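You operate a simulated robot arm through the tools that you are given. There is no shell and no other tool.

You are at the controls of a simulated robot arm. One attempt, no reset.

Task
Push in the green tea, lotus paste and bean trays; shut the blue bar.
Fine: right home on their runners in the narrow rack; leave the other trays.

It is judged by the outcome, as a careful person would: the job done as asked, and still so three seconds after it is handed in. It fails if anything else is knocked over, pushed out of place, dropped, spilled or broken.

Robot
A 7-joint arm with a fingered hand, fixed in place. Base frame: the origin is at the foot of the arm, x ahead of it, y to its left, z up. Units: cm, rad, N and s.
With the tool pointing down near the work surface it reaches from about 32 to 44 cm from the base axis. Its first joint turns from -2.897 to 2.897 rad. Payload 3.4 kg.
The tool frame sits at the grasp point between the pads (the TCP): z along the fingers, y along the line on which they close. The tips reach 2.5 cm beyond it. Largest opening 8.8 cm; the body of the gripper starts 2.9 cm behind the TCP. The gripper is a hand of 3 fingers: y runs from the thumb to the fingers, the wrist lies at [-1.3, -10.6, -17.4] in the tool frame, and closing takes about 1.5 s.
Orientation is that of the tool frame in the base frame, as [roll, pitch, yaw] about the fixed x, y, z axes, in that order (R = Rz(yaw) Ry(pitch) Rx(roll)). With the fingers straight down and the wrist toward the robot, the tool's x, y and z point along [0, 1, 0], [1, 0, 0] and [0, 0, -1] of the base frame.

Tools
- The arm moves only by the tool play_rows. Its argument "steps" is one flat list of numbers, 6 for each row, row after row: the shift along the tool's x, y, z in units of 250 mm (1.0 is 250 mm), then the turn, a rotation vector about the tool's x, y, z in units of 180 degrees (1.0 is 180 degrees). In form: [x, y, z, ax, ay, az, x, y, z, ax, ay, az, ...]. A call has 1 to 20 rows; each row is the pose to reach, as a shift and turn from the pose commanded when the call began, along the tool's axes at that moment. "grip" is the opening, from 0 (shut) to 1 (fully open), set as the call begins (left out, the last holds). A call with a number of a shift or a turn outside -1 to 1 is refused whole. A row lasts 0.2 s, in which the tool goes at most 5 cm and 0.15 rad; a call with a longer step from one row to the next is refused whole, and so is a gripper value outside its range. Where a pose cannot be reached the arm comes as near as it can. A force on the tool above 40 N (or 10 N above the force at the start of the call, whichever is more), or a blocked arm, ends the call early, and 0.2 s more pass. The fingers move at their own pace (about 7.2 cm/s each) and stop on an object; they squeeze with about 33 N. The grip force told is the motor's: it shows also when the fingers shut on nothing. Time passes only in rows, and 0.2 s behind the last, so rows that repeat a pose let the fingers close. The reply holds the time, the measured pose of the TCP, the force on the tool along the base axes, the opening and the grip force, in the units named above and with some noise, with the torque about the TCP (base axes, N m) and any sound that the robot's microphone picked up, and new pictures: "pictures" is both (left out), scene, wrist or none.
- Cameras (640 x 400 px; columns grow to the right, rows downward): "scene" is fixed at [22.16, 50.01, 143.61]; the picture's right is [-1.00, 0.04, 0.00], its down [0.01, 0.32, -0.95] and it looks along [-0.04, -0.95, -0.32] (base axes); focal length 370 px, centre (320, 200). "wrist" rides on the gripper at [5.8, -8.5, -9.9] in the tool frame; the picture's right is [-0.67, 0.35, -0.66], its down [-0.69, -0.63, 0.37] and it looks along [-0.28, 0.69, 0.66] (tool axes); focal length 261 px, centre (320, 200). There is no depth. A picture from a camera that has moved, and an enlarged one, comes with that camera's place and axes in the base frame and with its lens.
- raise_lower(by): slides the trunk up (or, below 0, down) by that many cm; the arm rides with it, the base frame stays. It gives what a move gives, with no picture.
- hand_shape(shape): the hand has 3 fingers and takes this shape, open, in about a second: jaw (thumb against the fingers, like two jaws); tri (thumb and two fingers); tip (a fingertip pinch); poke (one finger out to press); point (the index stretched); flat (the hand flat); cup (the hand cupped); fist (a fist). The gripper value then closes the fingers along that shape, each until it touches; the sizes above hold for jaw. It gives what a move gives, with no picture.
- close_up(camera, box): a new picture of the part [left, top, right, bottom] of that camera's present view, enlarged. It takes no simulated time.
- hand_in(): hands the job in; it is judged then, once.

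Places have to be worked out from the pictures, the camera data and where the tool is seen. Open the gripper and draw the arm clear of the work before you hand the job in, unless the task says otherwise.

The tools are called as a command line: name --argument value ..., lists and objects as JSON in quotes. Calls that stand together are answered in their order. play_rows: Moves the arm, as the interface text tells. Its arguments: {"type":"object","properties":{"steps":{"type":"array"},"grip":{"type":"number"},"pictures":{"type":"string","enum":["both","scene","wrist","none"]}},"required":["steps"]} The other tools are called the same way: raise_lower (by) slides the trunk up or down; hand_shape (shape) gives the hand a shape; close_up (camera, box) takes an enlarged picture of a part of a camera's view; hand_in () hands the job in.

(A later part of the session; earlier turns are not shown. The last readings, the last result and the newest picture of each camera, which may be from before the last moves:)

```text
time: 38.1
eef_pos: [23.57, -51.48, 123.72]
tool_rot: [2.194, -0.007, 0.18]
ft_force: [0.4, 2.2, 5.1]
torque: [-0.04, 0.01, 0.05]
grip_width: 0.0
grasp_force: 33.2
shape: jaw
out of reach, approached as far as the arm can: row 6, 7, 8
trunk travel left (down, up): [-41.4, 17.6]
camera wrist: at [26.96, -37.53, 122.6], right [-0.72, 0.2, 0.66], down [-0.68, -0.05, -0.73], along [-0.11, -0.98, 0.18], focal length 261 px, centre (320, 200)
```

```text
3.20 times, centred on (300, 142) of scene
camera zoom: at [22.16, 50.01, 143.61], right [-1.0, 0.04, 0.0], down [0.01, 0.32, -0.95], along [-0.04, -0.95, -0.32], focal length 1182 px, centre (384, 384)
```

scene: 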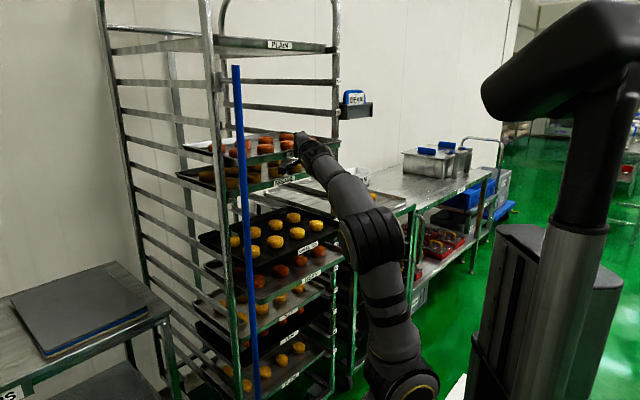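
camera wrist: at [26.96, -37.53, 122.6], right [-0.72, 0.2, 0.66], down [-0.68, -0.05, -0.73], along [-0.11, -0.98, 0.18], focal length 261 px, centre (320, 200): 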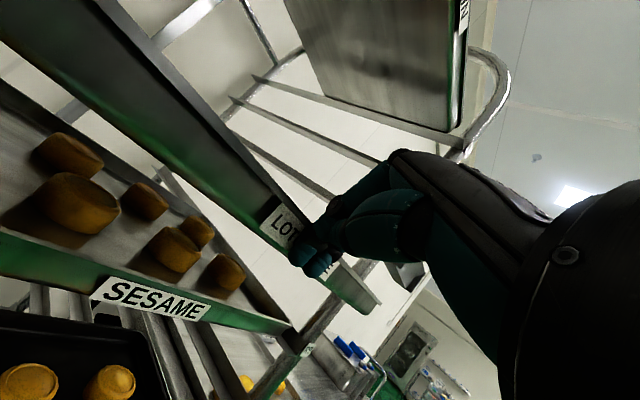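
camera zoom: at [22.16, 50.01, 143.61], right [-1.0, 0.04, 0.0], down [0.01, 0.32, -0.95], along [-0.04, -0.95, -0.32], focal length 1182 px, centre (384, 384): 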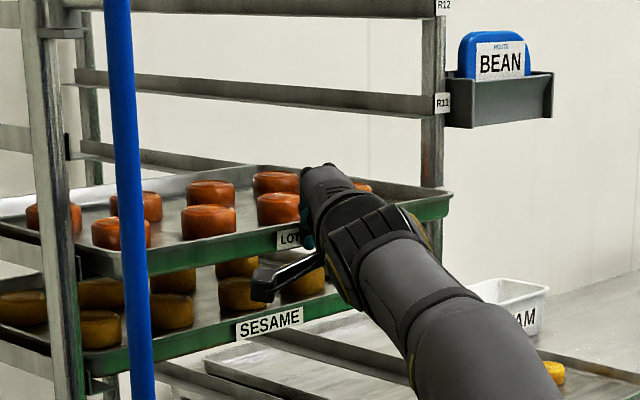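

The lotus tray has gone in about 3 cm, but this hand angle has reached an arm limit. I'll back off 1 cm and turn the hand 20° towards the push direction to free the wrist.

play_rows --steps '[-0.0228, -0.0192, -0.0267, 0, 0, 0, -0.0228, -0.0192, -0.0267, 0, 0.03, -0.0216, -0.0228, -0.0192, -0.0267, 0, 0.06, -0.0432, -0.0228, -0.0192, -0.0267, 0, 0.0902, -0.0648, -0.0228, -0.0192, -0.0267, 0, 0.0902, -0.0648]'

```text
time: 39.3
eef_pos: [23.09, -50.82, 123.75]
tool_rot: [2.19, -0.006, 0.529]
ft_force: [0.5, 0.0, 1.0]
torque: [0.0, 0.01, 0.01]
grip_width: 0.0
grasp_force: 32.8
shape: jaw
out of reach, approached as far as the arm can: row 2, 3
trunk travel left (down, up): [-41.4, 17.6]
camera wrist: at [21.4, -36.62, 122.65], right [-0.75, -0.06, 0.66], down [-0.62, -0.29, -0.73], along [0.23, -0.96, 0.18], focal length 261 px, centre (320, 200)
```

scene: 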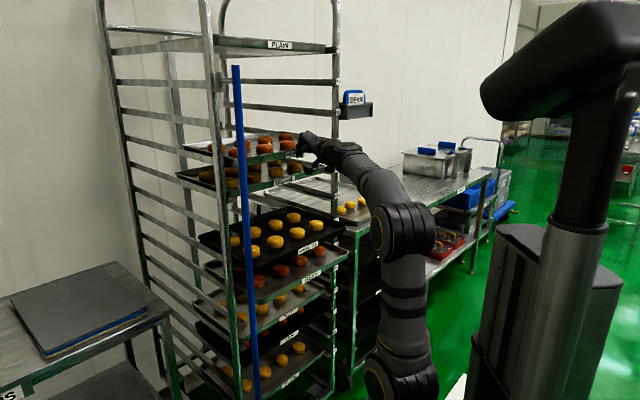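
wrist: 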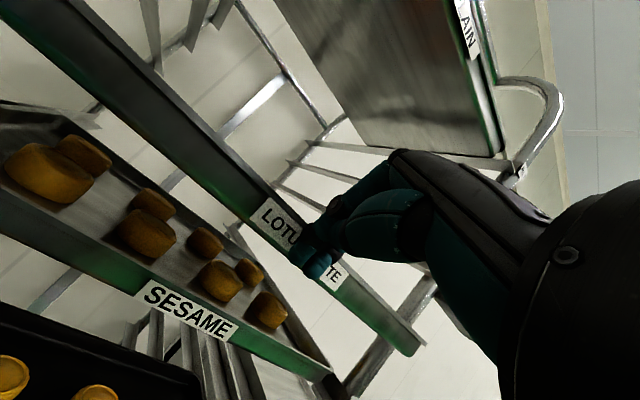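

The arm is in reach again, with the fingertip on the middle of the lotus label. I'll carry on pushing along the runners.

play_rows --steps '[0.0101, 0.0224, 0.0315, 0, 0, 0, 0.0202, 0.0448, 0.063, 0, 0, 0, 0.0303, 0.0672, 0.0945, 0, 0, 0, 0.0404, 0.0896, 0.126, 0, 0, 0, 0.0505, 0.112, 0.1575, 0, 0, 0, 0.0606, 0.1344, 0.189, 0, 0, 0, 0.0606, 0.1344, 0.189, 0, 0, 0]'

close_up --camera "scene" --box '[200, 80, 400, 205]'

```text
time: 40.9
eef_pos: [27.12, -55.1, 123.77]
tool_rot: [2.191, -0.006, 0.529]
ft_force: [-1.6, 2.6, 4.2]
torque: [-0.06, -0.01, 0.03]
grip_width: 0.0
grasp_force: 33.3
shape: jaw
trunk travel left (down, up): [-41.4, 17.6]
camera wrist: at [25.61, -40.81, 122.63], right [-0.75, -0.05, 0.66], down [-0.62, -0.28, -0.73], along [0.23, -0.96, 0.18], focal length 261 px, centre (320, 200)
```

scene: 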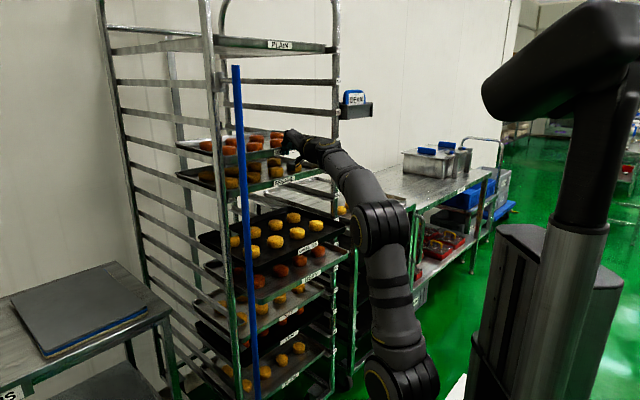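
wrist: 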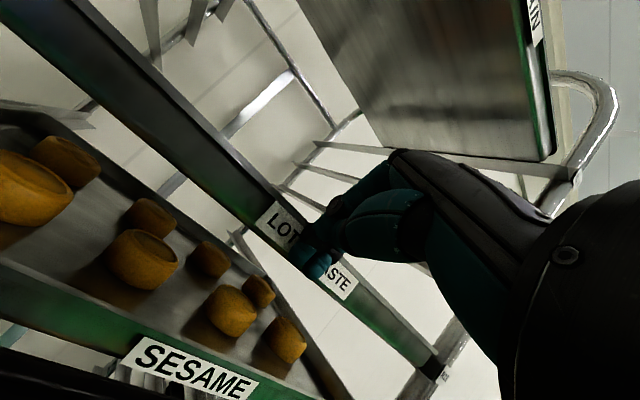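

```text
3.20 times, centred on (300, 142) of scene
camera zoom: at [22.16, 50.01, 143.61], right [-1.0, 0.04, 0.0], down [0.01, 0.32, -0.95], along [-0.04, -0.95, -0.32], focal length 1182 px, centre (384, 384)
```

zoom: 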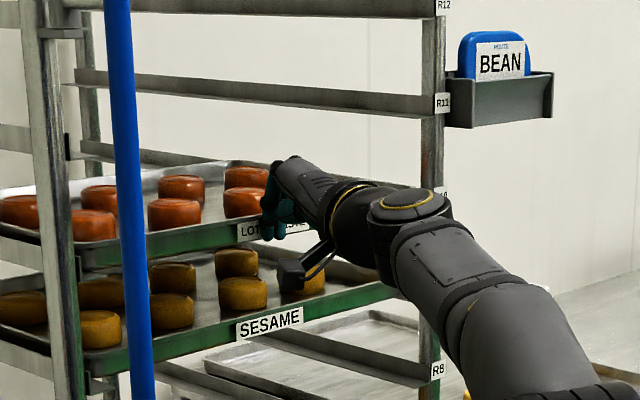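

Lotus is nearly home (front at n≈-61 against about -61.7 for sesame). I'll finish with small steps and watch for the force to rise at the stop.

play_rows --steps '[0.004, 0.009, 0.0126, 0, 0, 0, 0.0081, 0.0179, 0.0252, 0, 0, 0, 0.0121, 0.0269, 0.0378, 0, 0, 0, 0.0121, 0.0269, 0.0378, 0, 0, 0]'

close_up --camera "scene" --box '[180, 110, 380, 235]'

```text
time: 41.9
eef_pos: [28.05, -55.89, 123.67]
tool_rot: [2.191, -0.005, 0.525]
ft_force: [-2.6, 2.5, 2.7]
torque: [-0.02, 0.0, -0.04]
grip_width: 0.0
grasp_force: 33.1
shape: jaw
trunk travel left (down, up): [-41.4, 17.6]
camera wrist: at [26.38, -41.63, 122.64], right [-0.75, -0.05, 0.66], down [-0.62, -0.28, -0.73], along [0.23, -0.96, 0.18], focal length 261 px, centre (320, 200)
```

scene: 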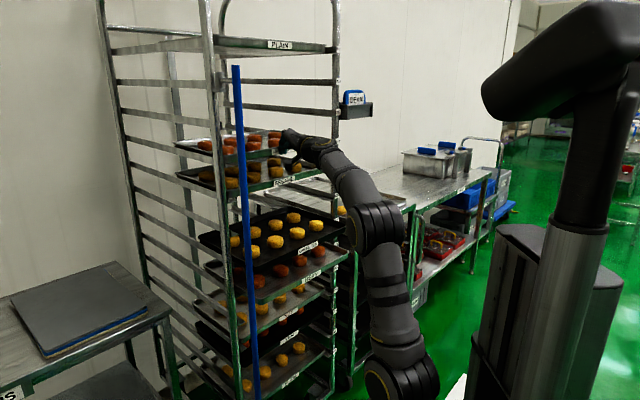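
wrist: 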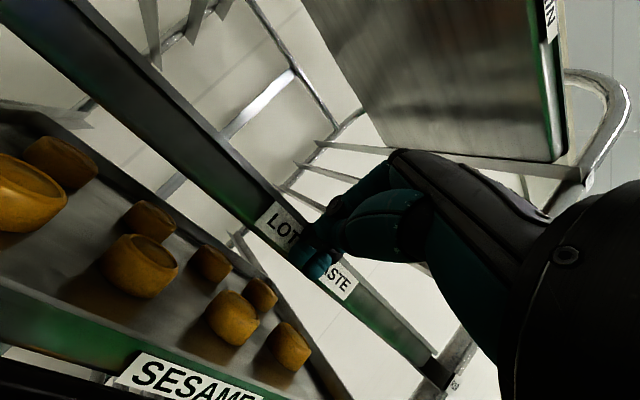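

```text
3.20 times, centred on (280, 172) of scene
camera zoom: at [22.16, 50.01, 143.61], right [-1.0, 0.04, 0.0], down [0.01, 0.32, -0.95], along [-0.04, -0.95, -0.32], focal length 1182 px, centre (448, 288)
```

zoom: 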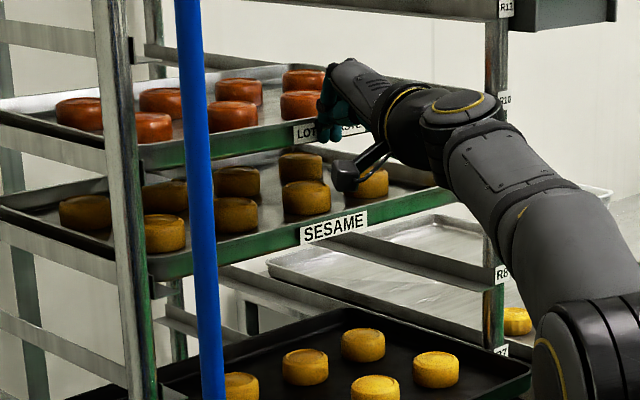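

The lotus front is now at n≈-62, in line with the trays already home. I'll draw back 5 cm to compare it properly with sesame.

play_rows --steps '[-0.0202, -0.0448, -0.063, 0, 0, 0, -0.0404, -0.0896, -0.126, 0, 0, 0, -0.0606, -0.1344, -0.189, 0, 0, 0, -0.0808, -0.1792, -0.252, 0, 0, 0, -0.101, -0.224, -0.315, 0, 0, 0]'

close_up --camera "scene" --box '[180, 110, 380, 235]'

close_up --camera "wrist" --box '[80, 100, 480, 400]'

```text
time: 43.1
eef_pos: [20.95, -48.85, 123.81]
tool_rot: [2.194, -0.006, 0.529]
ft_force: [-0.2, 0.2, 0.1]
torque: [0.02, -0.02, -0.01]
grip_width: 0.0
grasp_force: 32.8
shape: jaw
trunk travel left (down, up): [-41.4, 17.6]
camera wrist: at [19.36, -34.57, 122.62], right [-0.75, -0.05, 0.66], down [-0.62, -0.28, -0.73], along [0.23, -0.96, 0.18], focal length 261 px, centre (320, 200)
```

scene: 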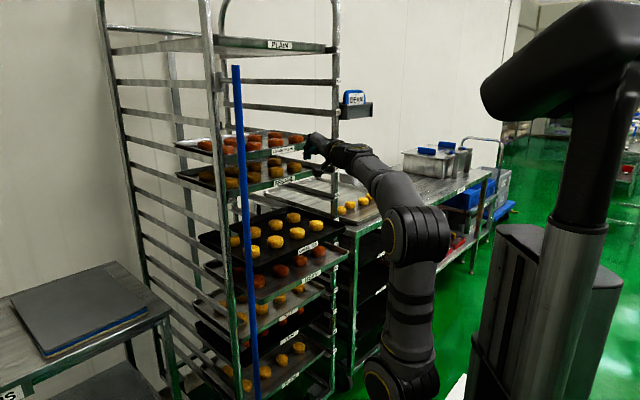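
wrist: 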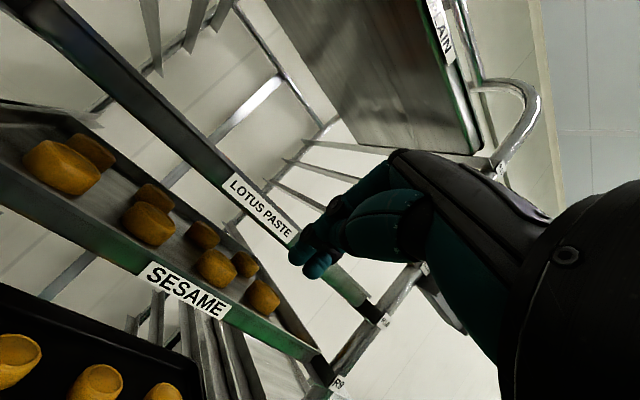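

```text
3.20 times, centred on (280, 172) of scene
camera zoom: at [22.16, 50.01, 143.61], right [-1.0, 0.04, 0.0], down [0.01, 0.32, -0.95], along [-0.04, -0.95, -0.32], focal length 1182 px, centre (448, 288)
```

zoom: 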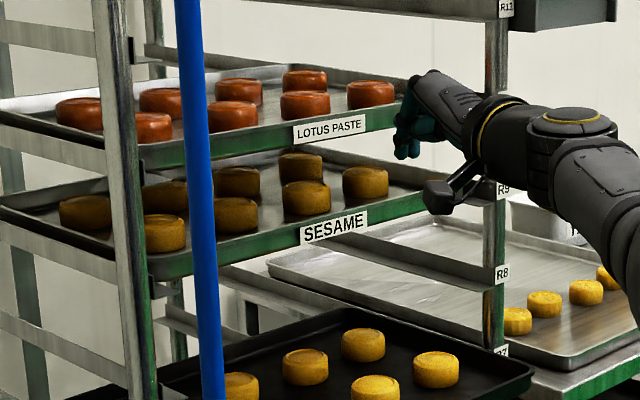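

```text
1.33 times, centred on (280, 250) of wrist
camera zoom: at [19.36, -34.57, 122.62], right [-0.75, -0.05, 0.66], down [-0.62, -0.28, -0.73], along [0.23, -0.96, 0.18], focal length 348 px, centre (373, 133)
```

zoom: 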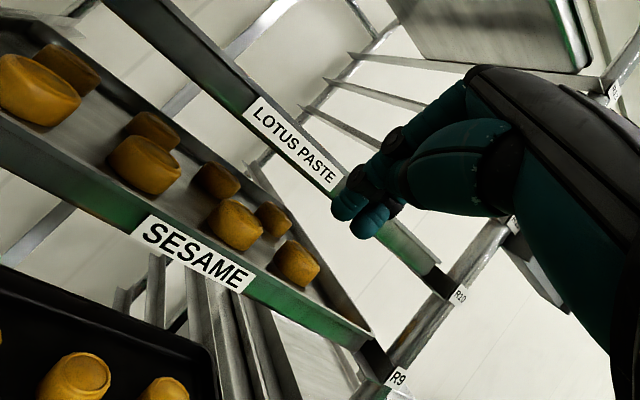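

By triangulation the lotus front is at n≈-61.3 and sesame at -61.2, so lotus is flush. Green tea should be on R7 (z≈94) and bean on R6 (z≈84.4). I'll retreat a bit further so the hand clears both, then lower the trunk 28.8 cm.

play_rows --steps '[-0.0152, -0.0336, -0.0473, 0, 0, 0, -0.0303, -0.0672, -0.0945, 0, 0, 0, -0.0455, -0.1008, -0.1418, 0, 0, 0]' --pictures "scene"

```text
time: 43.9
eef_pos: [17.8, -45.62, 123.89]
tool_rot: [2.192, -0.007, 0.527]
ft_force: [0.1, -0.1, 0.3]
torque: [-0.02, 0.01, 0.02]
grip_width: 0.0
grasp_force: 32.8
shape: jaw
trunk travel left (down, up): [-41.4, 17.6]
```

scene: 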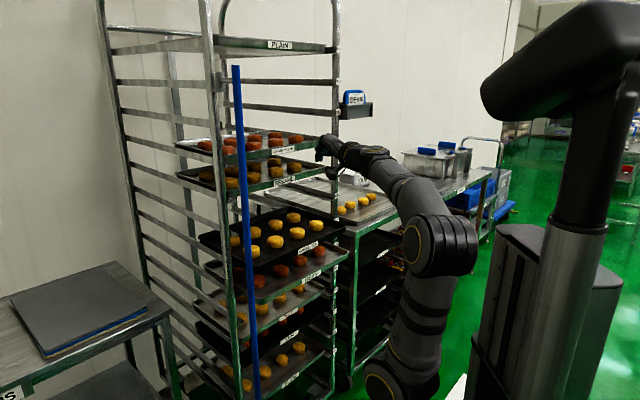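

raise_lower --by -28.8

close_up --camera "scene" --box '[200, 180, 400, 305]'

close_up --camera "wrist" --box '[0, 0, 640, 400]'

```text
time: 46.8
eef_pos: [17.84, -45.61, 94.9]
tool_rot: [2.192, -0.007, 0.528]
ft_force: [0.2, 0.6, -0.5]
torque: [0.03, -0.02, 0.0]
grip_width: 0.0
grasp_force: 32.9
shape: jaw
trunk travel left (down, up): [-12.6, 46.4]
```

```text
3.20 times, centred on (300, 242) of scene
camera zoom: at [22.16, 50.01, 143.61], right [-1.0, 0.04, 0.0], down [0.01, 0.32, -0.95], along [-0.04, -0.95, -0.32], focal length 1182 px, centre (384, 64)
```

zoom: 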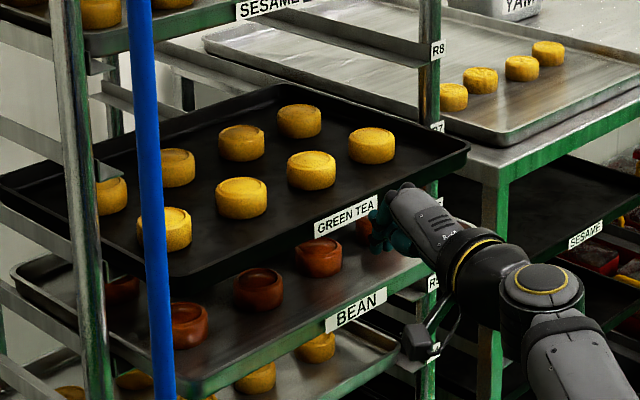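

```text
1.00 times, centred on (320, 200) of wrist (not enlarged: the box is as wide or as high as the picture)
camera zoom: at [16.24, -31.41, 93.92], right [-0.75, -0.05, 0.66], down [-0.62, -0.28, -0.73], along [0.23, -0.96, 0.18], focal length 261 px, centre (320, 200)
```

zoom: 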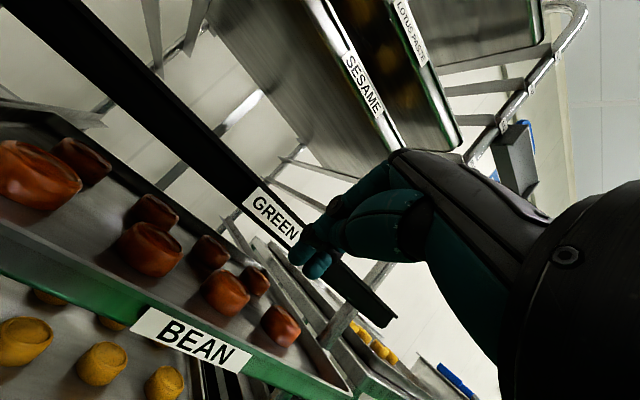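

The fingertip is just below the centre of the green tea edge (label z≈94.2) and clear of the bean tray below. I'll push along the runners, coming up 0.4 cm to centre on the edge.

play_rows --steps '[0.0101, 0.0354, 0.0222, 0, 0, 0, 0.0202, 0.0578, 0.0537, 0, 0, 0, 0.0303, 0.0802, 0.0852, 0, 0, 0, 0.0404, 0.1026, 0.1167, 0, 0, 0, 0.0505, 0.125, 0.1482, 0, 0, 0, 0.0606, 0.1474, 0.1797, 0, 0, 0, 0.0707, 0.1698, 0.2112, 0, 0, 0, 0.0808, 0.1922, 0.2427, 0, 0, 0, 0.0909, 0.2146, 0.2742, 0, 0, 0]'

close_up --camera "scene" --box '[200, 180, 400, 305]'

```text
time: 48.8
eef_pos: [24.36, -51.93, 95.47]
tool_rot: [2.192, -0.007, 0.529]
ft_force: [-1.7, 2.4, -0.7]
torque: [0.05, 0.03, 0.0]
grip_width: 0.0
grasp_force: 32.9
shape: jaw
trunk travel left (down, up): [-12.6, 46.4]
camera wrist: at [22.67, -37.74, 94.34], right [-0.75, -0.05, 0.66], down [-0.62, -0.28, -0.73], along [0.23, -0.96, 0.18], focal length 261 px, centre (320, 200)
```

scene: 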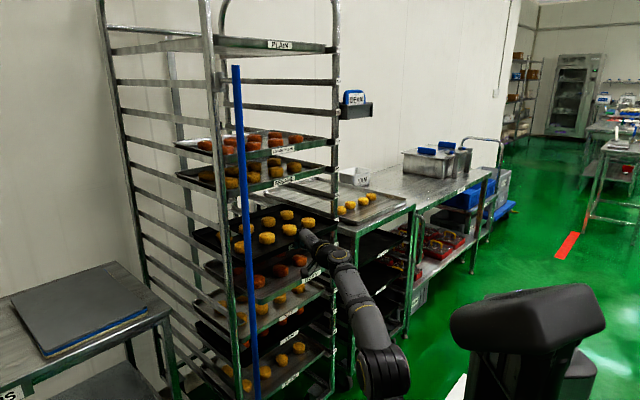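
wrist: 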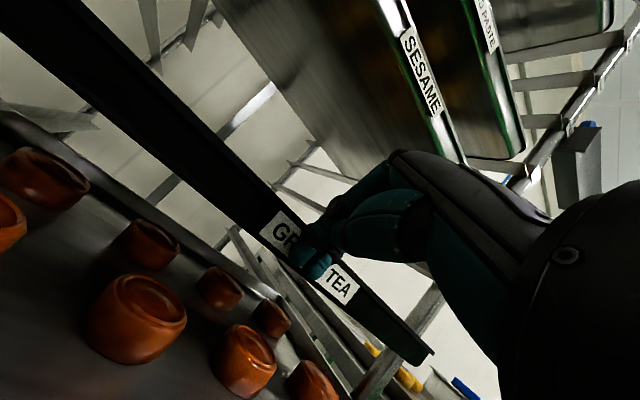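

```text
3.20 times, centred on (300, 242) of scene
camera zoom: at [22.16, 50.01, 143.61], right [-1.0, 0.04, 0.0], down [0.01, 0.32, -0.95], along [-0.04, -0.95, -0.32], focal length 1182 px, centre (384, 64)
```

zoom: 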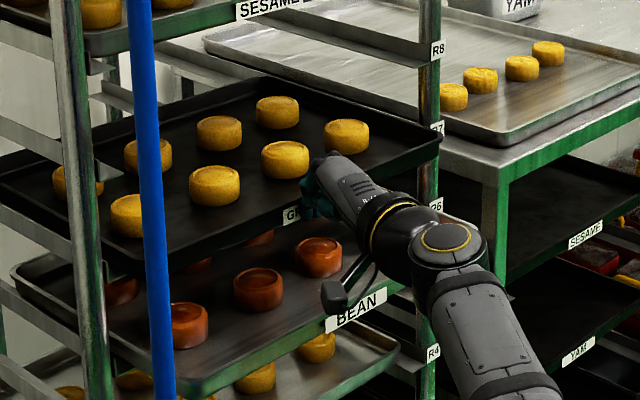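

Green tea is moving in smoothly at about 3 N. I have about 5.4 cm to go to match the lotus finish point.

play_rows --steps '[0.0101, 0.0224, 0.0315, 0, 0, 0, 0.0202, 0.0448, 0.063, 0, 0, 0, 0.0303, 0.0672, 0.0945, 0, 0, 0, 0.0404, 0.0896, 0.126, 0, 0, 0, 0.0485, 0.1075, 0.1512, 0, 0, 0, 0.055, 0.121, 0.17, 0, 0, 0, 0.055, 0.121, 0.17, 0, 0, 0]'

close_up --camera "scene" --box '[200, 180, 400, 305]'

```text
time: 50.4
eef_pos: [28.07, -55.83, 95.53]
tool_rot: [2.192, -0.005, 0.526]
ft_force: [-1.3, 2.2, -0.5]
torque: [0.01, 0.03, -0.03]
grip_width: 0.01
grasp_force: 33.1
shape: jaw
trunk travel left (down, up): [-12.6, 46.4]
camera wrist: at [26.41, -41.53, 94.42], right [-0.75, -0.05, 0.66], down [-0.62, -0.28, -0.73], along [0.23, -0.96, 0.18], focal length 261 px, centre (320, 200)
```

scene: 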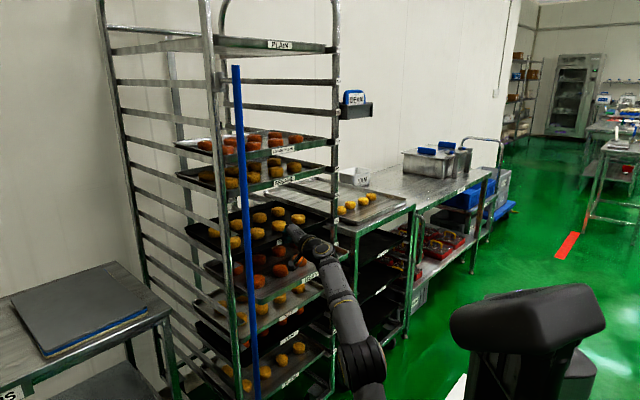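
wrist: 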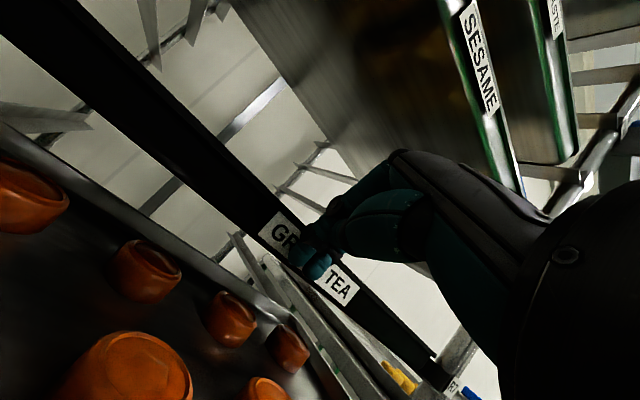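

```text
3.20 times, centred on (300, 242) of scene
camera zoom: at [22.16, 50.01, 143.61], right [-1.0, 0.04, 0.0], down [0.01, 0.32, -0.95], along [-0.04, -0.95, -0.32], focal length 1182 px, centre (384, 64)
```

zoom: 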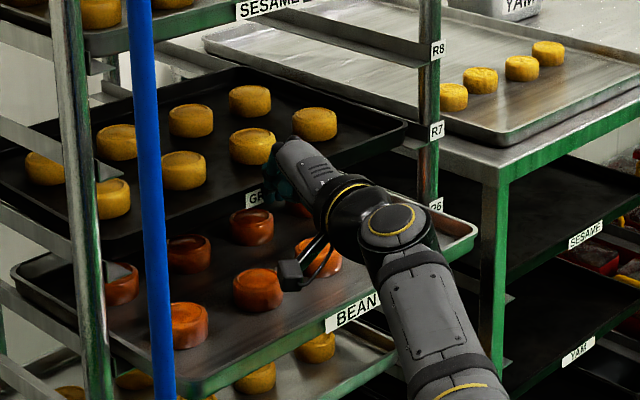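

Green tea comes out at about n≈-61.3. I'll give a last 0.3 cm nudge to see whether a stop is felt, then retreat 14 cm.

play_rows --steps '[0.0015, 0.0034, 0.0047, 0, 0, 0, 0.003, 0.0067, 0.0095, 0, 0, 0, 0.003, 0.0067, 0.0095, 0, 0, 0]' --pictures "none"

play_rows --steps '[-0.0202, -0.0448, -0.063, 0, 0, 0, -0.0404, -0.0896, -0.126, 0, 0, 0, -0.0606, -0.1344, -0.189, 0, 0, 0, -0.0808, -0.1792, -0.252, 0, 0, 0, -0.101, -0.224, -0.315, 0, 0, 0, -0.1212, -0.2688, -0.378, 0, 0, 0, -0.1464, -0.3248, -0.4568, 0, 0, 0]'

close_up --camera "scene" --box '[200, 180, 400, 305]'

```text
time: 51.2
eef_pos: [28.21, -55.99, 95.57]
tool_rot: [2.19, -0.006, 0.527]
ft_force: [-2.4, 2.5, 0.5]
torque: [0.01, 0.02, -0.03]
grip_width: 0.0
grasp_force: 32.7
shape: jaw
trunk travel left (down, up): [-12.6, 46.4]
```

```text
time: 52.8
eef_pos: [18.02, -45.75, 95.48]
tool_rot: [2.194, -0.006, 0.526]
ft_force: [0.8, 0.6, 0.3]
torque: [0.02, -0.01, -0.03]
grip_width: 0.01
grasp_force: 32.8
shape: jaw
trunk travel left (down, up): [-12.6, 46.4]
camera wrist: at [16.32, -31.44, 94.4], right [-0.75, -0.06, 0.66], down [-0.62, -0.28, -0.73], along [0.23, -0.96, 0.18], focal length 261 px, centre (320, 200)
```

scene: 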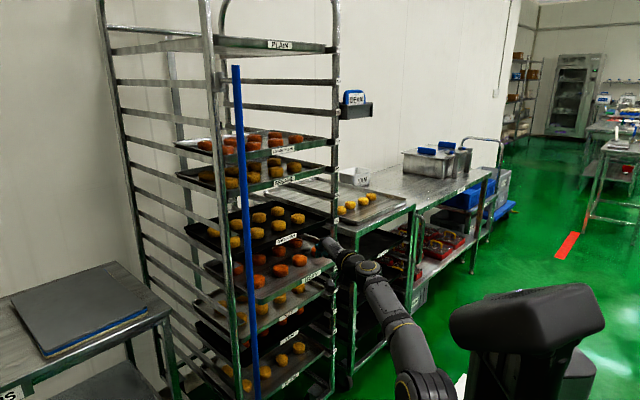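
wrist: 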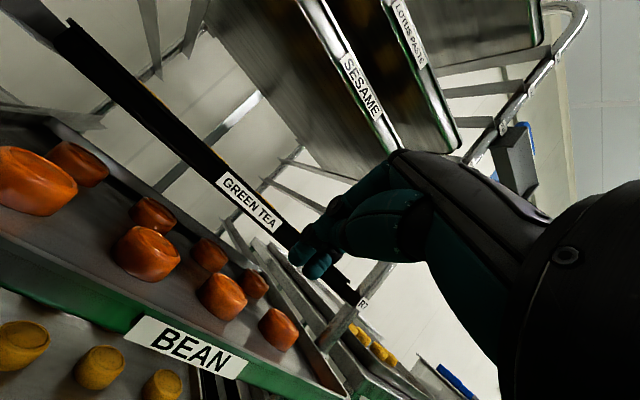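

```text
3.20 times, centred on (300, 242) of scene
camera zoom: at [22.16, 50.01, 143.61], right [-1.0, 0.04, 0.0], down [0.01, 0.32, -0.95], along [-0.04, -0.95, -0.32], focal length 1182 px, centre (384, 64)
```

zoom: 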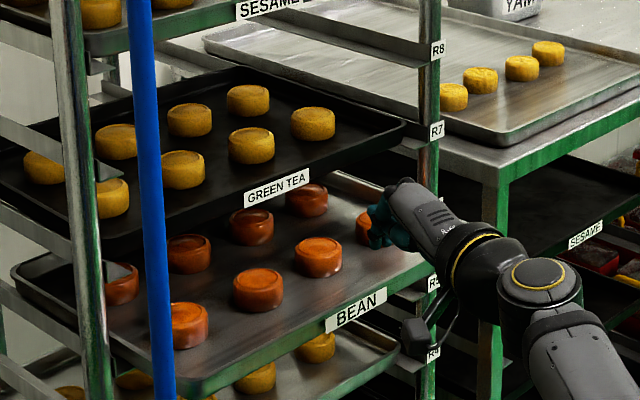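

Green tea measures n≈-61.4, flush with the others. Now I'll lower the trunk 9.8 cm to bring the fingertip level with the bean tray's edge.

raise_lower --by -9.8

close_up --camera "wrist" --box '[0, 0, 640, 400]'

close_up --camera "scene" --box '[200, 200, 400, 325]'

```text
time: 54.1
eef_pos: [18.02, -45.69, 85.71]
tool_rot: [2.191, -0.006, 0.525]
ft_force: [-0.2, 0.5, -0.3]
torque: [-0.03, 0.0, -0.02]
grip_width: 0.0
grasp_force: 32.1
shape: jaw
trunk travel left (down, up): [-2.8, 56.2]
```

```text
1.00 times, centred on (320, 200) of wrist (not enlarged: the box is as wide or as high as the picture)
camera zoom: at [16.31, -31.46, 84.62], right [-0.75, -0.05, 0.66], down [-0.62, -0.28, -0.73], along [0.23, -0.96, 0.18], focal length 261 px, centre (320, 200)
```

zoom: 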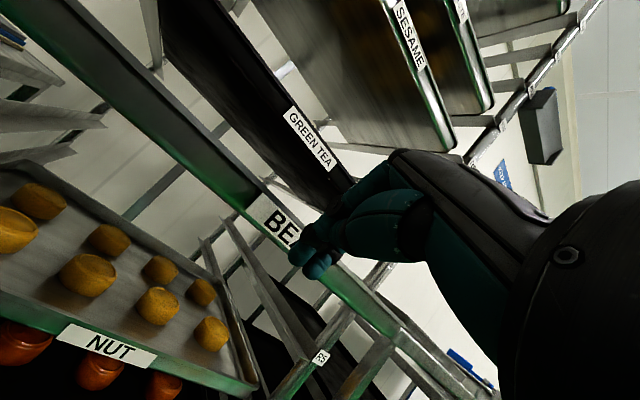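

```text
3.20 times, centred on (300, 262) of scene
camera zoom: at [22.16, 50.01, 143.61], right [-1.0, 0.04, 0.0], down [0.01, 0.32, -0.95], along [-0.04, -0.95, -0.32], focal length 1182 px, centre (384, 0)
```

zoom: 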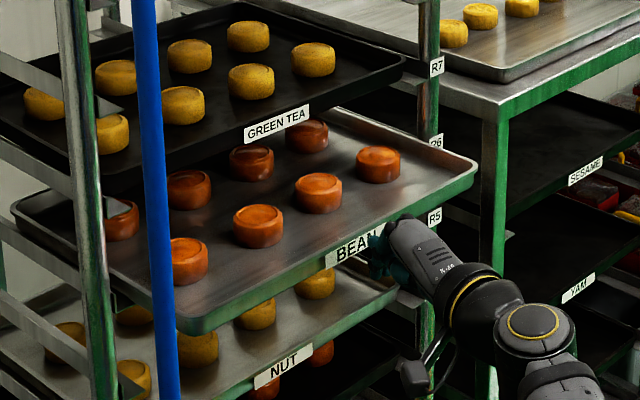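

Bean's edge is centred at z≈84.6 with its front at n≈-50.6, and the fingertip is at z≈84.3, so it's well aligned. I'll push it in along the runners.

play_rows --steps '[0.0101, 0.0224, 0.0315, 0, 0, 0, 0.0202, 0.0448, 0.063, 0, 0, 0, 0.0303, 0.0672, 0.0945, 0, 0, 0, 0.0404, 0.0896, 0.126, 0, 0, 0, 0.0505, 0.112, 0.1575, 0, 0, 0, 0.0606, 0.1344, 0.189, 0, 0, 0, 0.0707, 0.1568, 0.2205, 0, 0, 0, 0.0808, 0.1792, 0.252, 0, 0, 0, 0.0909, 0.2016, 0.2835, 0, 0, 0]'

close_up --camera "scene" --box '[200, 200, 400, 325]'

```text
time: 56.1
eef_pos: [24.27, -52.04, 85.81]
tool_rot: [2.191, -0.006, 0.527]
ft_force: [-2.0, 2.5, -0.2]
torque: [0.01, 0.01, 0.0]
grip_width: 0.0
grasp_force: 32.9
shape: jaw
trunk travel left (down, up): [-2.8, 56.2]
camera wrist: at [22.62, -37.8, 84.66], right [-0.75, -0.05, 0.66], down [-0.62, -0.28, -0.73], along [0.23, -0.96, 0.18], focal length 261 px, centre (320, 200)
```

scene: 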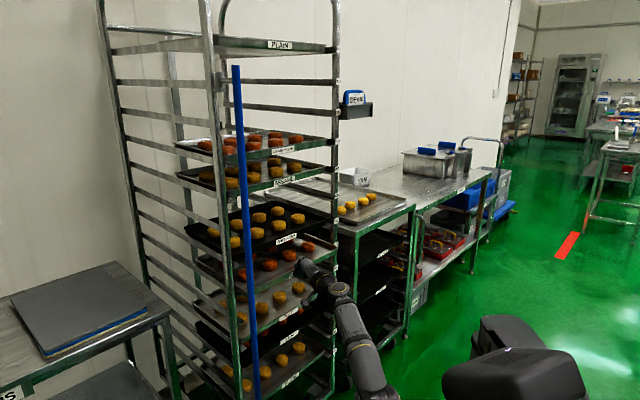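
wrist: 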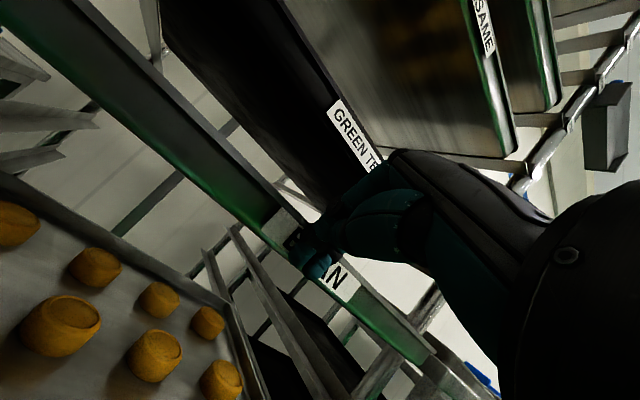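

```text
3.20 times, centred on (300, 262) of scene
camera zoom: at [22.16, 50.01, 143.61], right [-1.0, 0.04, 0.0], down [0.01, 0.32, -0.95], along [-0.04, -0.95, -0.32], focal length 1182 px, centre (384, 0)
```

zoom: 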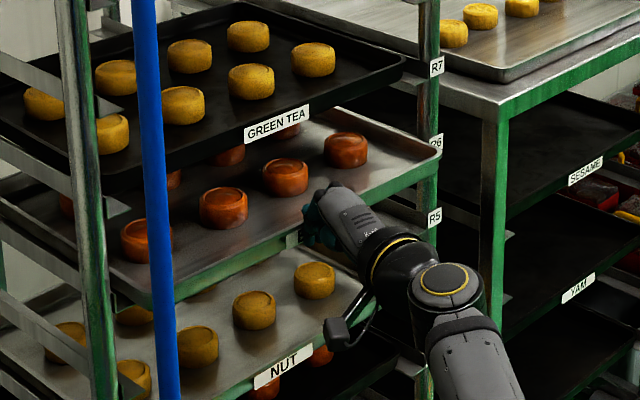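

Bean is moving smoothly. I'll push another 5.5 cm to the same finish as green tea, then settle.

play_rows --steps '[0.0101, 0.0224, 0.0315, 0, 0, 0, 0.0202, 0.0448, 0.063, 0, 0, 0, 0.0303, 0.0672, 0.0945, 0, 0, 0, 0.0404, 0.0896, 0.126, 0, 0, 0, 0.0485, 0.1075, 0.1512, 0, 0, 0, 0.0556, 0.1232, 0.1733, 0, 0, 0, 0.0566, 0.1254, 0.1764, 0, 0, 0, 0.0566, 0.1254, 0.1764, 0, 0, 0]' --pictures "none"

play_rows --steps '[-0.0202, -0.0448, -0.063, 0, 0, 0, -0.0404, -0.0896, -0.126, 0, 0, 0, -0.0606, -0.1344, -0.189, 0, 0, 0, -0.0808, -0.1792, -0.252, 0, 0, 0, -0.101, -0.224, -0.315, 0, 0, 0, -0.1212, -0.2688, -0.378, 0, 0, 0, -0.1464, -0.3248, -0.4568, 0, 0, 0]'

close_up --camera "scene" --box '[200, 200, 400, 325]'

```text
time: 57.9
eef_pos: [28.23, -56.0, 85.82]
tool_rot: [2.192, -0.006, 0.527]
ft_force: [-2.7, 2.5, 0.4]
torque: [0.02, 0.01, -0.03]
grip_width: 0.0
grasp_force: 32.9
shape: jaw
trunk travel left (down, up): [-2.8, 56.2]
```

```text
time: 59.5
eef_pos: [17.99, -45.87, 85.69]
tool_rot: [2.193, -0.005, 0.526]
ft_force: [-0.2, 0.7, -0.4]
torque: [-0.01, -0.03, 0.02]
grip_width: 0.01
grasp_force: 32.7
shape: jaw
trunk travel left (down, up): [-2.8, 56.2]
camera wrist: at [16.4, -31.53, 84.53], right [-0.75, -0.05, 0.66], down [-0.62, -0.28, -0.73], along [0.23, -0.96, 0.18], focal length 261 px, centre (320, 200)
```

scene: 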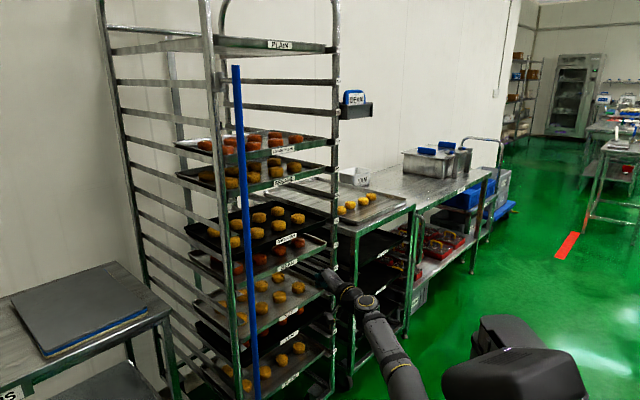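
wrist: 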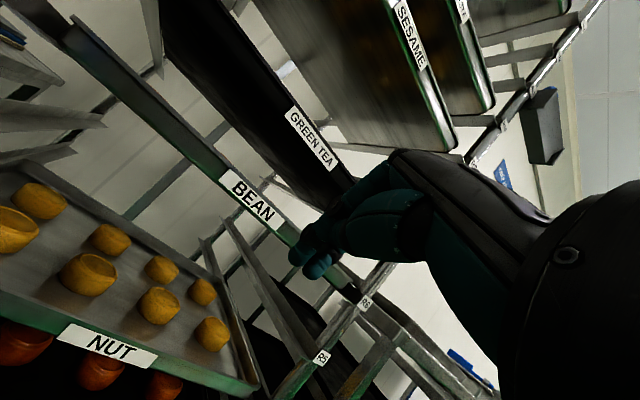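

```text
3.20 times, centred on (300, 262) of scene
camera zoom: at [22.16, 50.01, 143.61], right [-1.0, 0.04, 0.0], down [0.01, 0.32, -0.95], along [-0.04, -0.95, -0.32], focal length 1182 px, centre (384, 0)
```

zoom: 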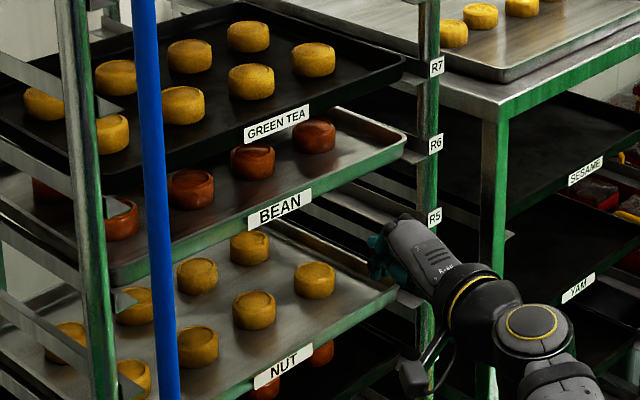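

All three trays now read n≈-61.3 to -61.6, in line with nut, sesame and plain. Next is the blue bar, which stands at about (35.8,-30) on an 11–12 cm swing arm. I'll retract the hand towards the base first, so I can go round to the bar's far side.

play_rows --steps '[0.015, -0.057, -0.079, 0, 0, 0, 0.03, -0.114, -0.159, 0, 0, 0, 0.045, -0.171, -0.238, 0, 0, 0, 0.06, -0.228, -0.318, 0, 0, 0, 0.075, -0.285, -0.397, 0, 0, 0]'

close_up --camera "scene" --box '[160, 240, 416, 400]'

```text
time: 60.9
eef_pos: [16.85, -36.07, 82.45]
tool_rot: [2.292, 0.009, 0.57]
ft_force: [0.2, 1.2, 0.4]
torque: [-0.03, -0.01, 0.01]
grip_width: 0.0
grasp_force: 33.2
shape: jaw
trunk travel left (down, up): [-2.8, 56.2]
stopped in row 5: the arm was blocked; the commanded pose is now the measured one
camera wrist: at [14.6, -21.93, 82.53], right [-0.7, -0.14, 0.7], down [-0.66, -0.26, -0.71], along [0.27, -0.96, 0.09], focal length 261 px, centre (320, 200)
```

scene: 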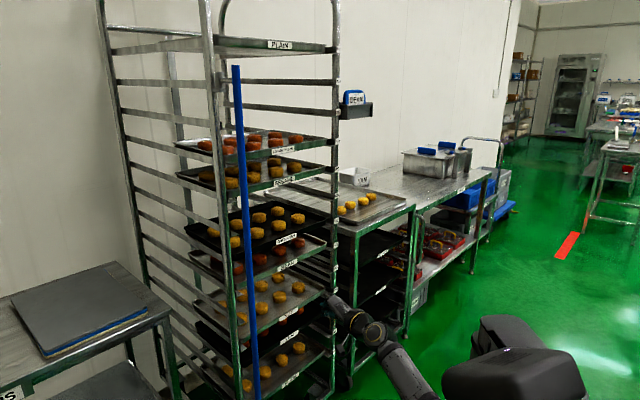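
wrist: 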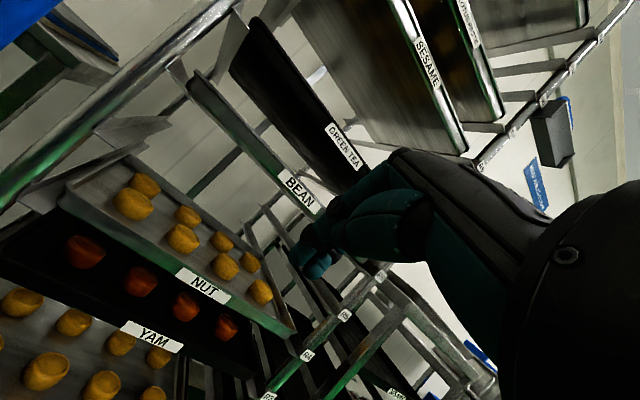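

```text
2.50 times, centred on (288, 320) of scene
camera zoom: at [22.16, 50.01, 143.61], right [-1.0, 0.04, 0.0], down [0.01, 0.32, -0.95], along [-0.04, -0.95, -0.32], focal length 924 px, centre (400, -100)
```

zoom: 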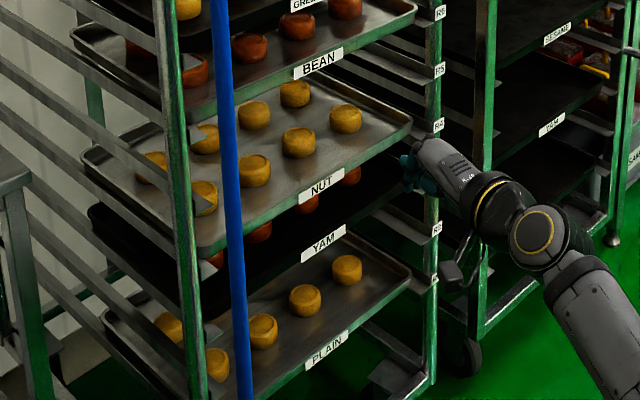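

The elbow touched the tower again while folding. Raising the hand relative to the shoulder unfolds the arm, so I'll go straight up 17 cm to z≈100, near the bar's mid-height.

play_rows --steps '[0, 0.085, -0.075, 0, 0, 0, 0, 0.17, -0.15, 0, 0, 0, 0, 0.255, -0.225, 0, 0, 0, 0, 0.34, -0.3, 0, 0, 0, 0, 0.425, -0.375, 0, 0, 0, 0, 0.511, -0.449, 0, 0, 0]'

```text
time: 62.3
eef_pos: [16.79, -35.86, 99.68]
tool_rot: [2.284, 0.009, 0.565]
ft_force: [0.2, -0.5, 0.2]
torque: [0.0, -0.01, -0.02]
grip_width: 0.02
grasp_force: 32.8
shape: jaw
trunk travel left (down, up): [-2.8, 56.2]
camera wrist: at [14.58, -21.59, 99.62], right [-0.7, -0.13, 0.7], down [-0.66, -0.26, -0.71], along [0.27, -0.96, 0.09], focal length 261 px, centre (320, 200)
```

scene: 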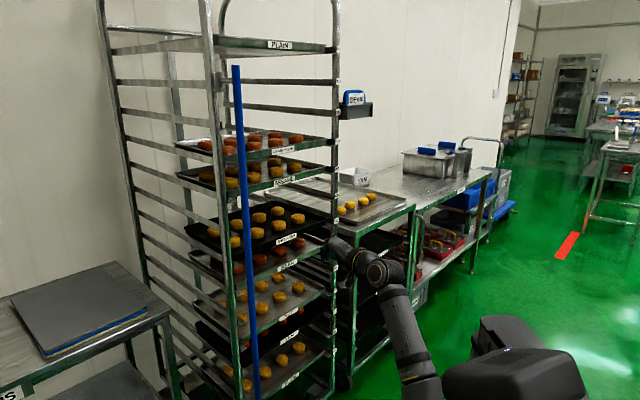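
wrist: 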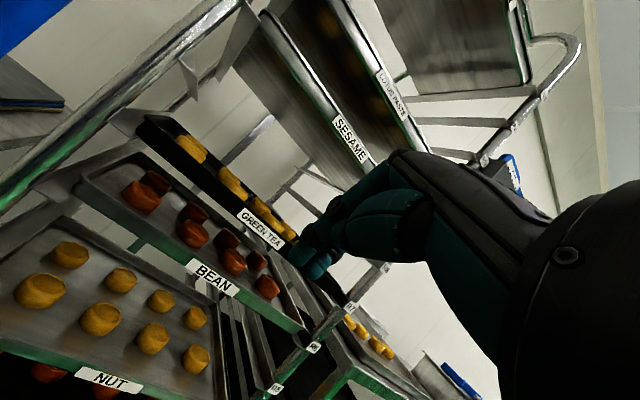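

The arm is free again. Now I'll sweep around the base axis at r≈38, passing well inside the bar (r≈46.6), to reach its left side, with the hand turning along.

play_rows --steps '[0.18, -0.009, -0.011, 0, 0.0273, -0.0236, 0.352, -0.038, -0.044, 0, 0.0546, -0.0473, 0.517, -0.069, -0.08, 0, 0.0819, -0.0709, 0.682, -0.098, -0.113, 0, 0.1092, -0.0946, 0.848, -0.128, -0.148, 0, 0.1365, -0.1182, 0.995, -0.157, -0.182, 0, 0.1638, -0.1418, 0.995, -0.157, -0.182, 0, 0.1638, -0.1418]'

```text
time: 63.9
eef_pos: [34.6, -17.4, 99.56]
tool_rot: [2.29, 0.006, 1.248]
ft_force: [0.3, -0.7, 0.1]
torque: [-0.01, 0.01, -0.04]
grip_width: 0.0
grasp_force: 32.7
shape: jaw
trunk travel left (down, up): [-2.8, 56.2]
camera wrist: at [23.97, -7.63, 99.59], right [-0.46, -0.55, 0.7], down [-0.35, -0.61, -0.71], along [0.81, -0.57, 0.09], focal length 261 px, centre (320, 200)
```

scene: 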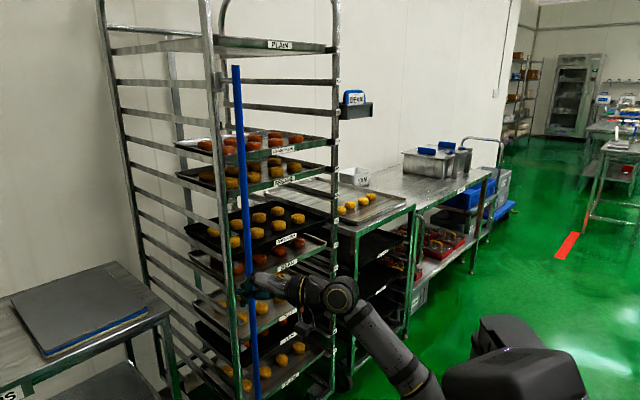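
wrist: 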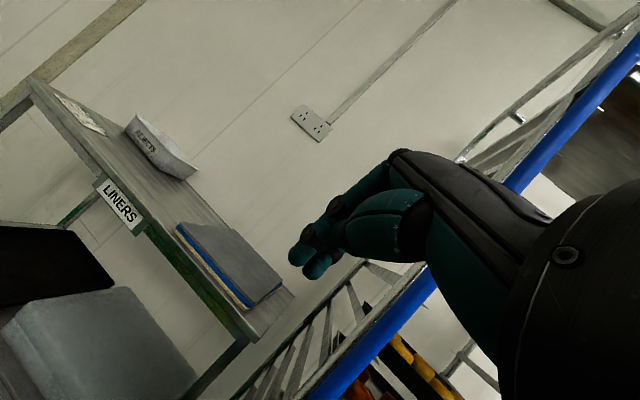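

The hand is now on the bar's far side at (34.6,-17.4), and the bar shows up where I predicted. I'll extend alongside it to (41,-25.7), about 6 cm to its left, without touching.

play_rows --steps '[-0.0464, 0.0464, 0.053, 0, -0.0096, 0.0084, -0.0928, 0.0928, 0.106, 0, -0.0192, 0.0168, -0.1392, 0.1392, 0.159, 0, -0.0289, 0.0253, -0.1856, 0.1856, 0.212, 0, -0.0385, 0.0337, -0.232, 0.232, 0.265, 0, -0.0481, 0.0421, -0.232, 0.232, 0.265, 0, -0.0481, 0.0421]'

close_up --camera "scene" --box '[160, 200, 360, 325]'

```text
time: 65.3
eef_pos: [41.12, -25.82, 99.64]
tool_rot: [2.289, 0.006, 1.045]
ft_force: [0.1, -0.2, 0.7]
torque: [0.0, -0.02, -0.02]
grip_width: 0.0
grasp_force: 33.3
shape: jaw
trunk travel left (down, up): [-2.8, 56.2]
camera wrist: at [32.55, -14.15, 99.71], right [-0.56, -0.44, 0.7], down [-0.47, -0.53, -0.71], along [0.68, -0.73, 0.09], focal length 261 px, centre (320, 200)
```

scene: 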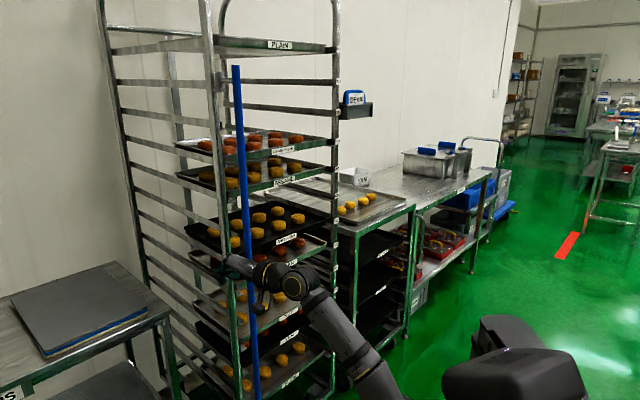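
wrist: 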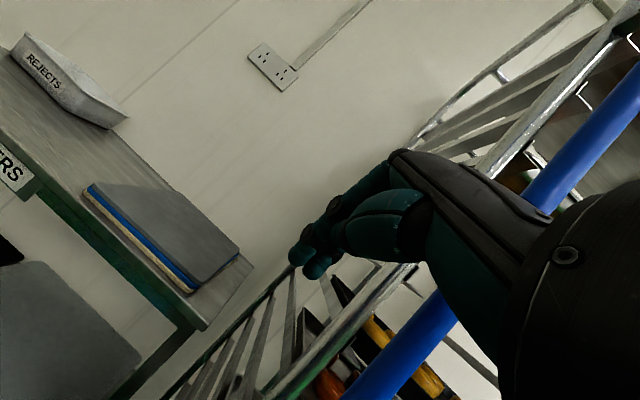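

```text
3.20 times, centred on (260, 262) of scene
camera zoom: at [22.16, 50.01, 143.61], right [-1.0, 0.04, 0.0], down [0.01, 0.32, -0.95], along [-0.04, -0.95, -0.32], focal length 1182 px, centre (512, 0)
```

zoom: 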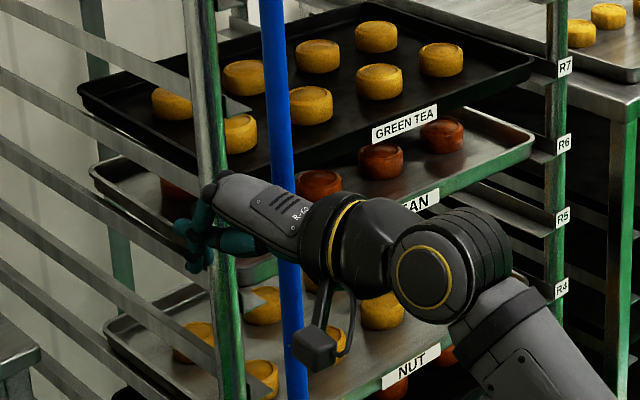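

The hand is left of the bar and hasn't touched it. Now I'll sweep it slowly towards the trays, so the side of the hand carries the bar round, and stop partway to look.

play_rows --steps '[-0.0655, 0.0035, 0.004, 0, -0.008, 0.007, -0.131, 0.007, 0.008, 0, -0.0159, 0.0139, -0.197, 0.0075, 0.0085, 0, -0.0239, 0.0209, -0.263, 0.008, 0.009, 0, -0.0318, 0.0278, -0.33, 0.0055, 0.0065, 0, -0.0398, 0.0348, -0.396, 0.003, 0.004, 0, -0.0477, 0.0417]'

close_up --camera "scene" --box '[160, 200, 360, 325]'

close_up --camera "scene" --box '[180, 30, 340, 130]'

```text
time: 66.7
eef_pos: [36.11, -34.53, 99.65]
tool_rot: [2.285, 0.006, 0.846]
ft_force: [0.5, -0.3, -1.2]
torque: [0.0, 0.02, 0.02]
grip_width: 0.0
grasp_force: 33.2
shape: jaw
trunk travel left (down, up): [-2.8, 56.2]
camera wrist: at [30.06, -21.32, 99.67], right [-0.64, -0.32, 0.7], down [-0.56, -0.43, -0.71], along [0.52, -0.85, 0.09], focal length 261 px, centre (320, 200)
```

scene: 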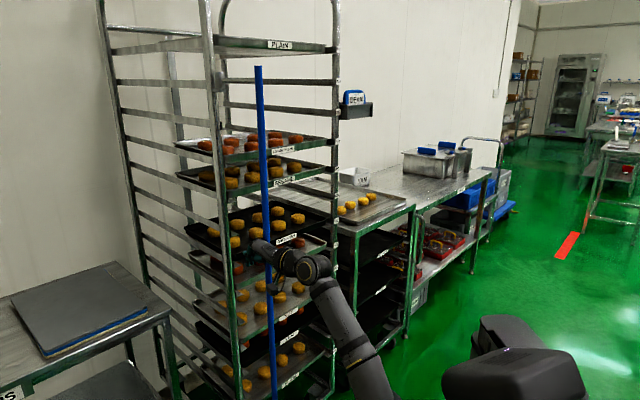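
wrist: 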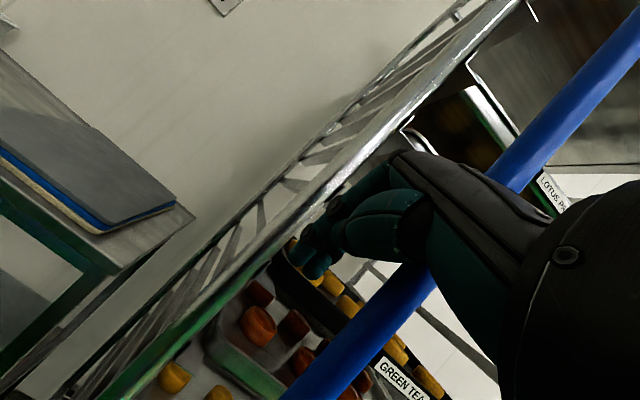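

```text
3.20 times, centred on (260, 262) of scene
camera zoom: at [22.16, 50.01, 143.61], right [-1.0, 0.04, 0.0], down [0.01, 0.32, -0.95], along [-0.04, -0.95, -0.32], focal length 1182 px, centre (512, 0)
```

zoom: 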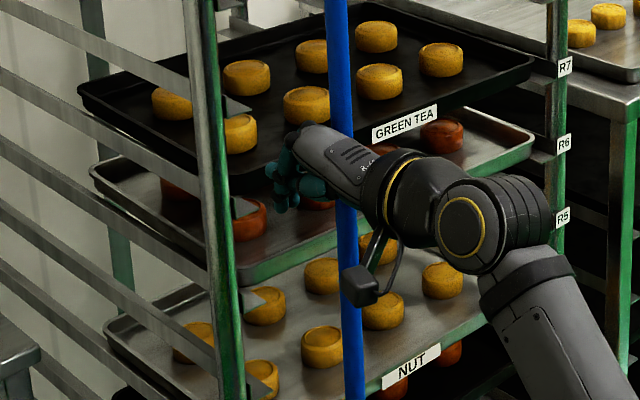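

```text
4.00 times, centred on (260, 80) of scene
camera zoom: at [22.16, 50.01, 143.61], right [-1.0, 0.04, 0.0], down [0.01, 0.32, -0.95], along [-0.04, -0.95, -0.32], focal length 1478 px, centre (560, 680)
```

zoom: 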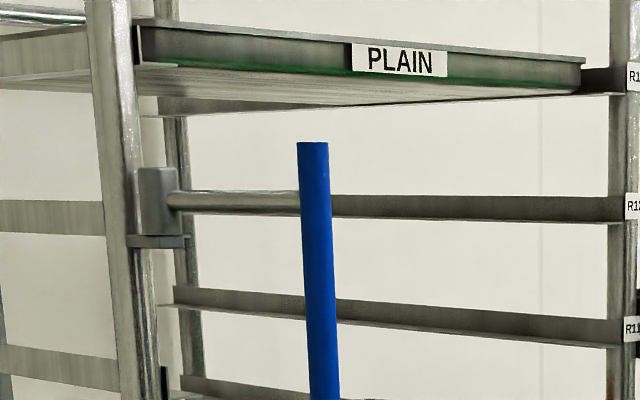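

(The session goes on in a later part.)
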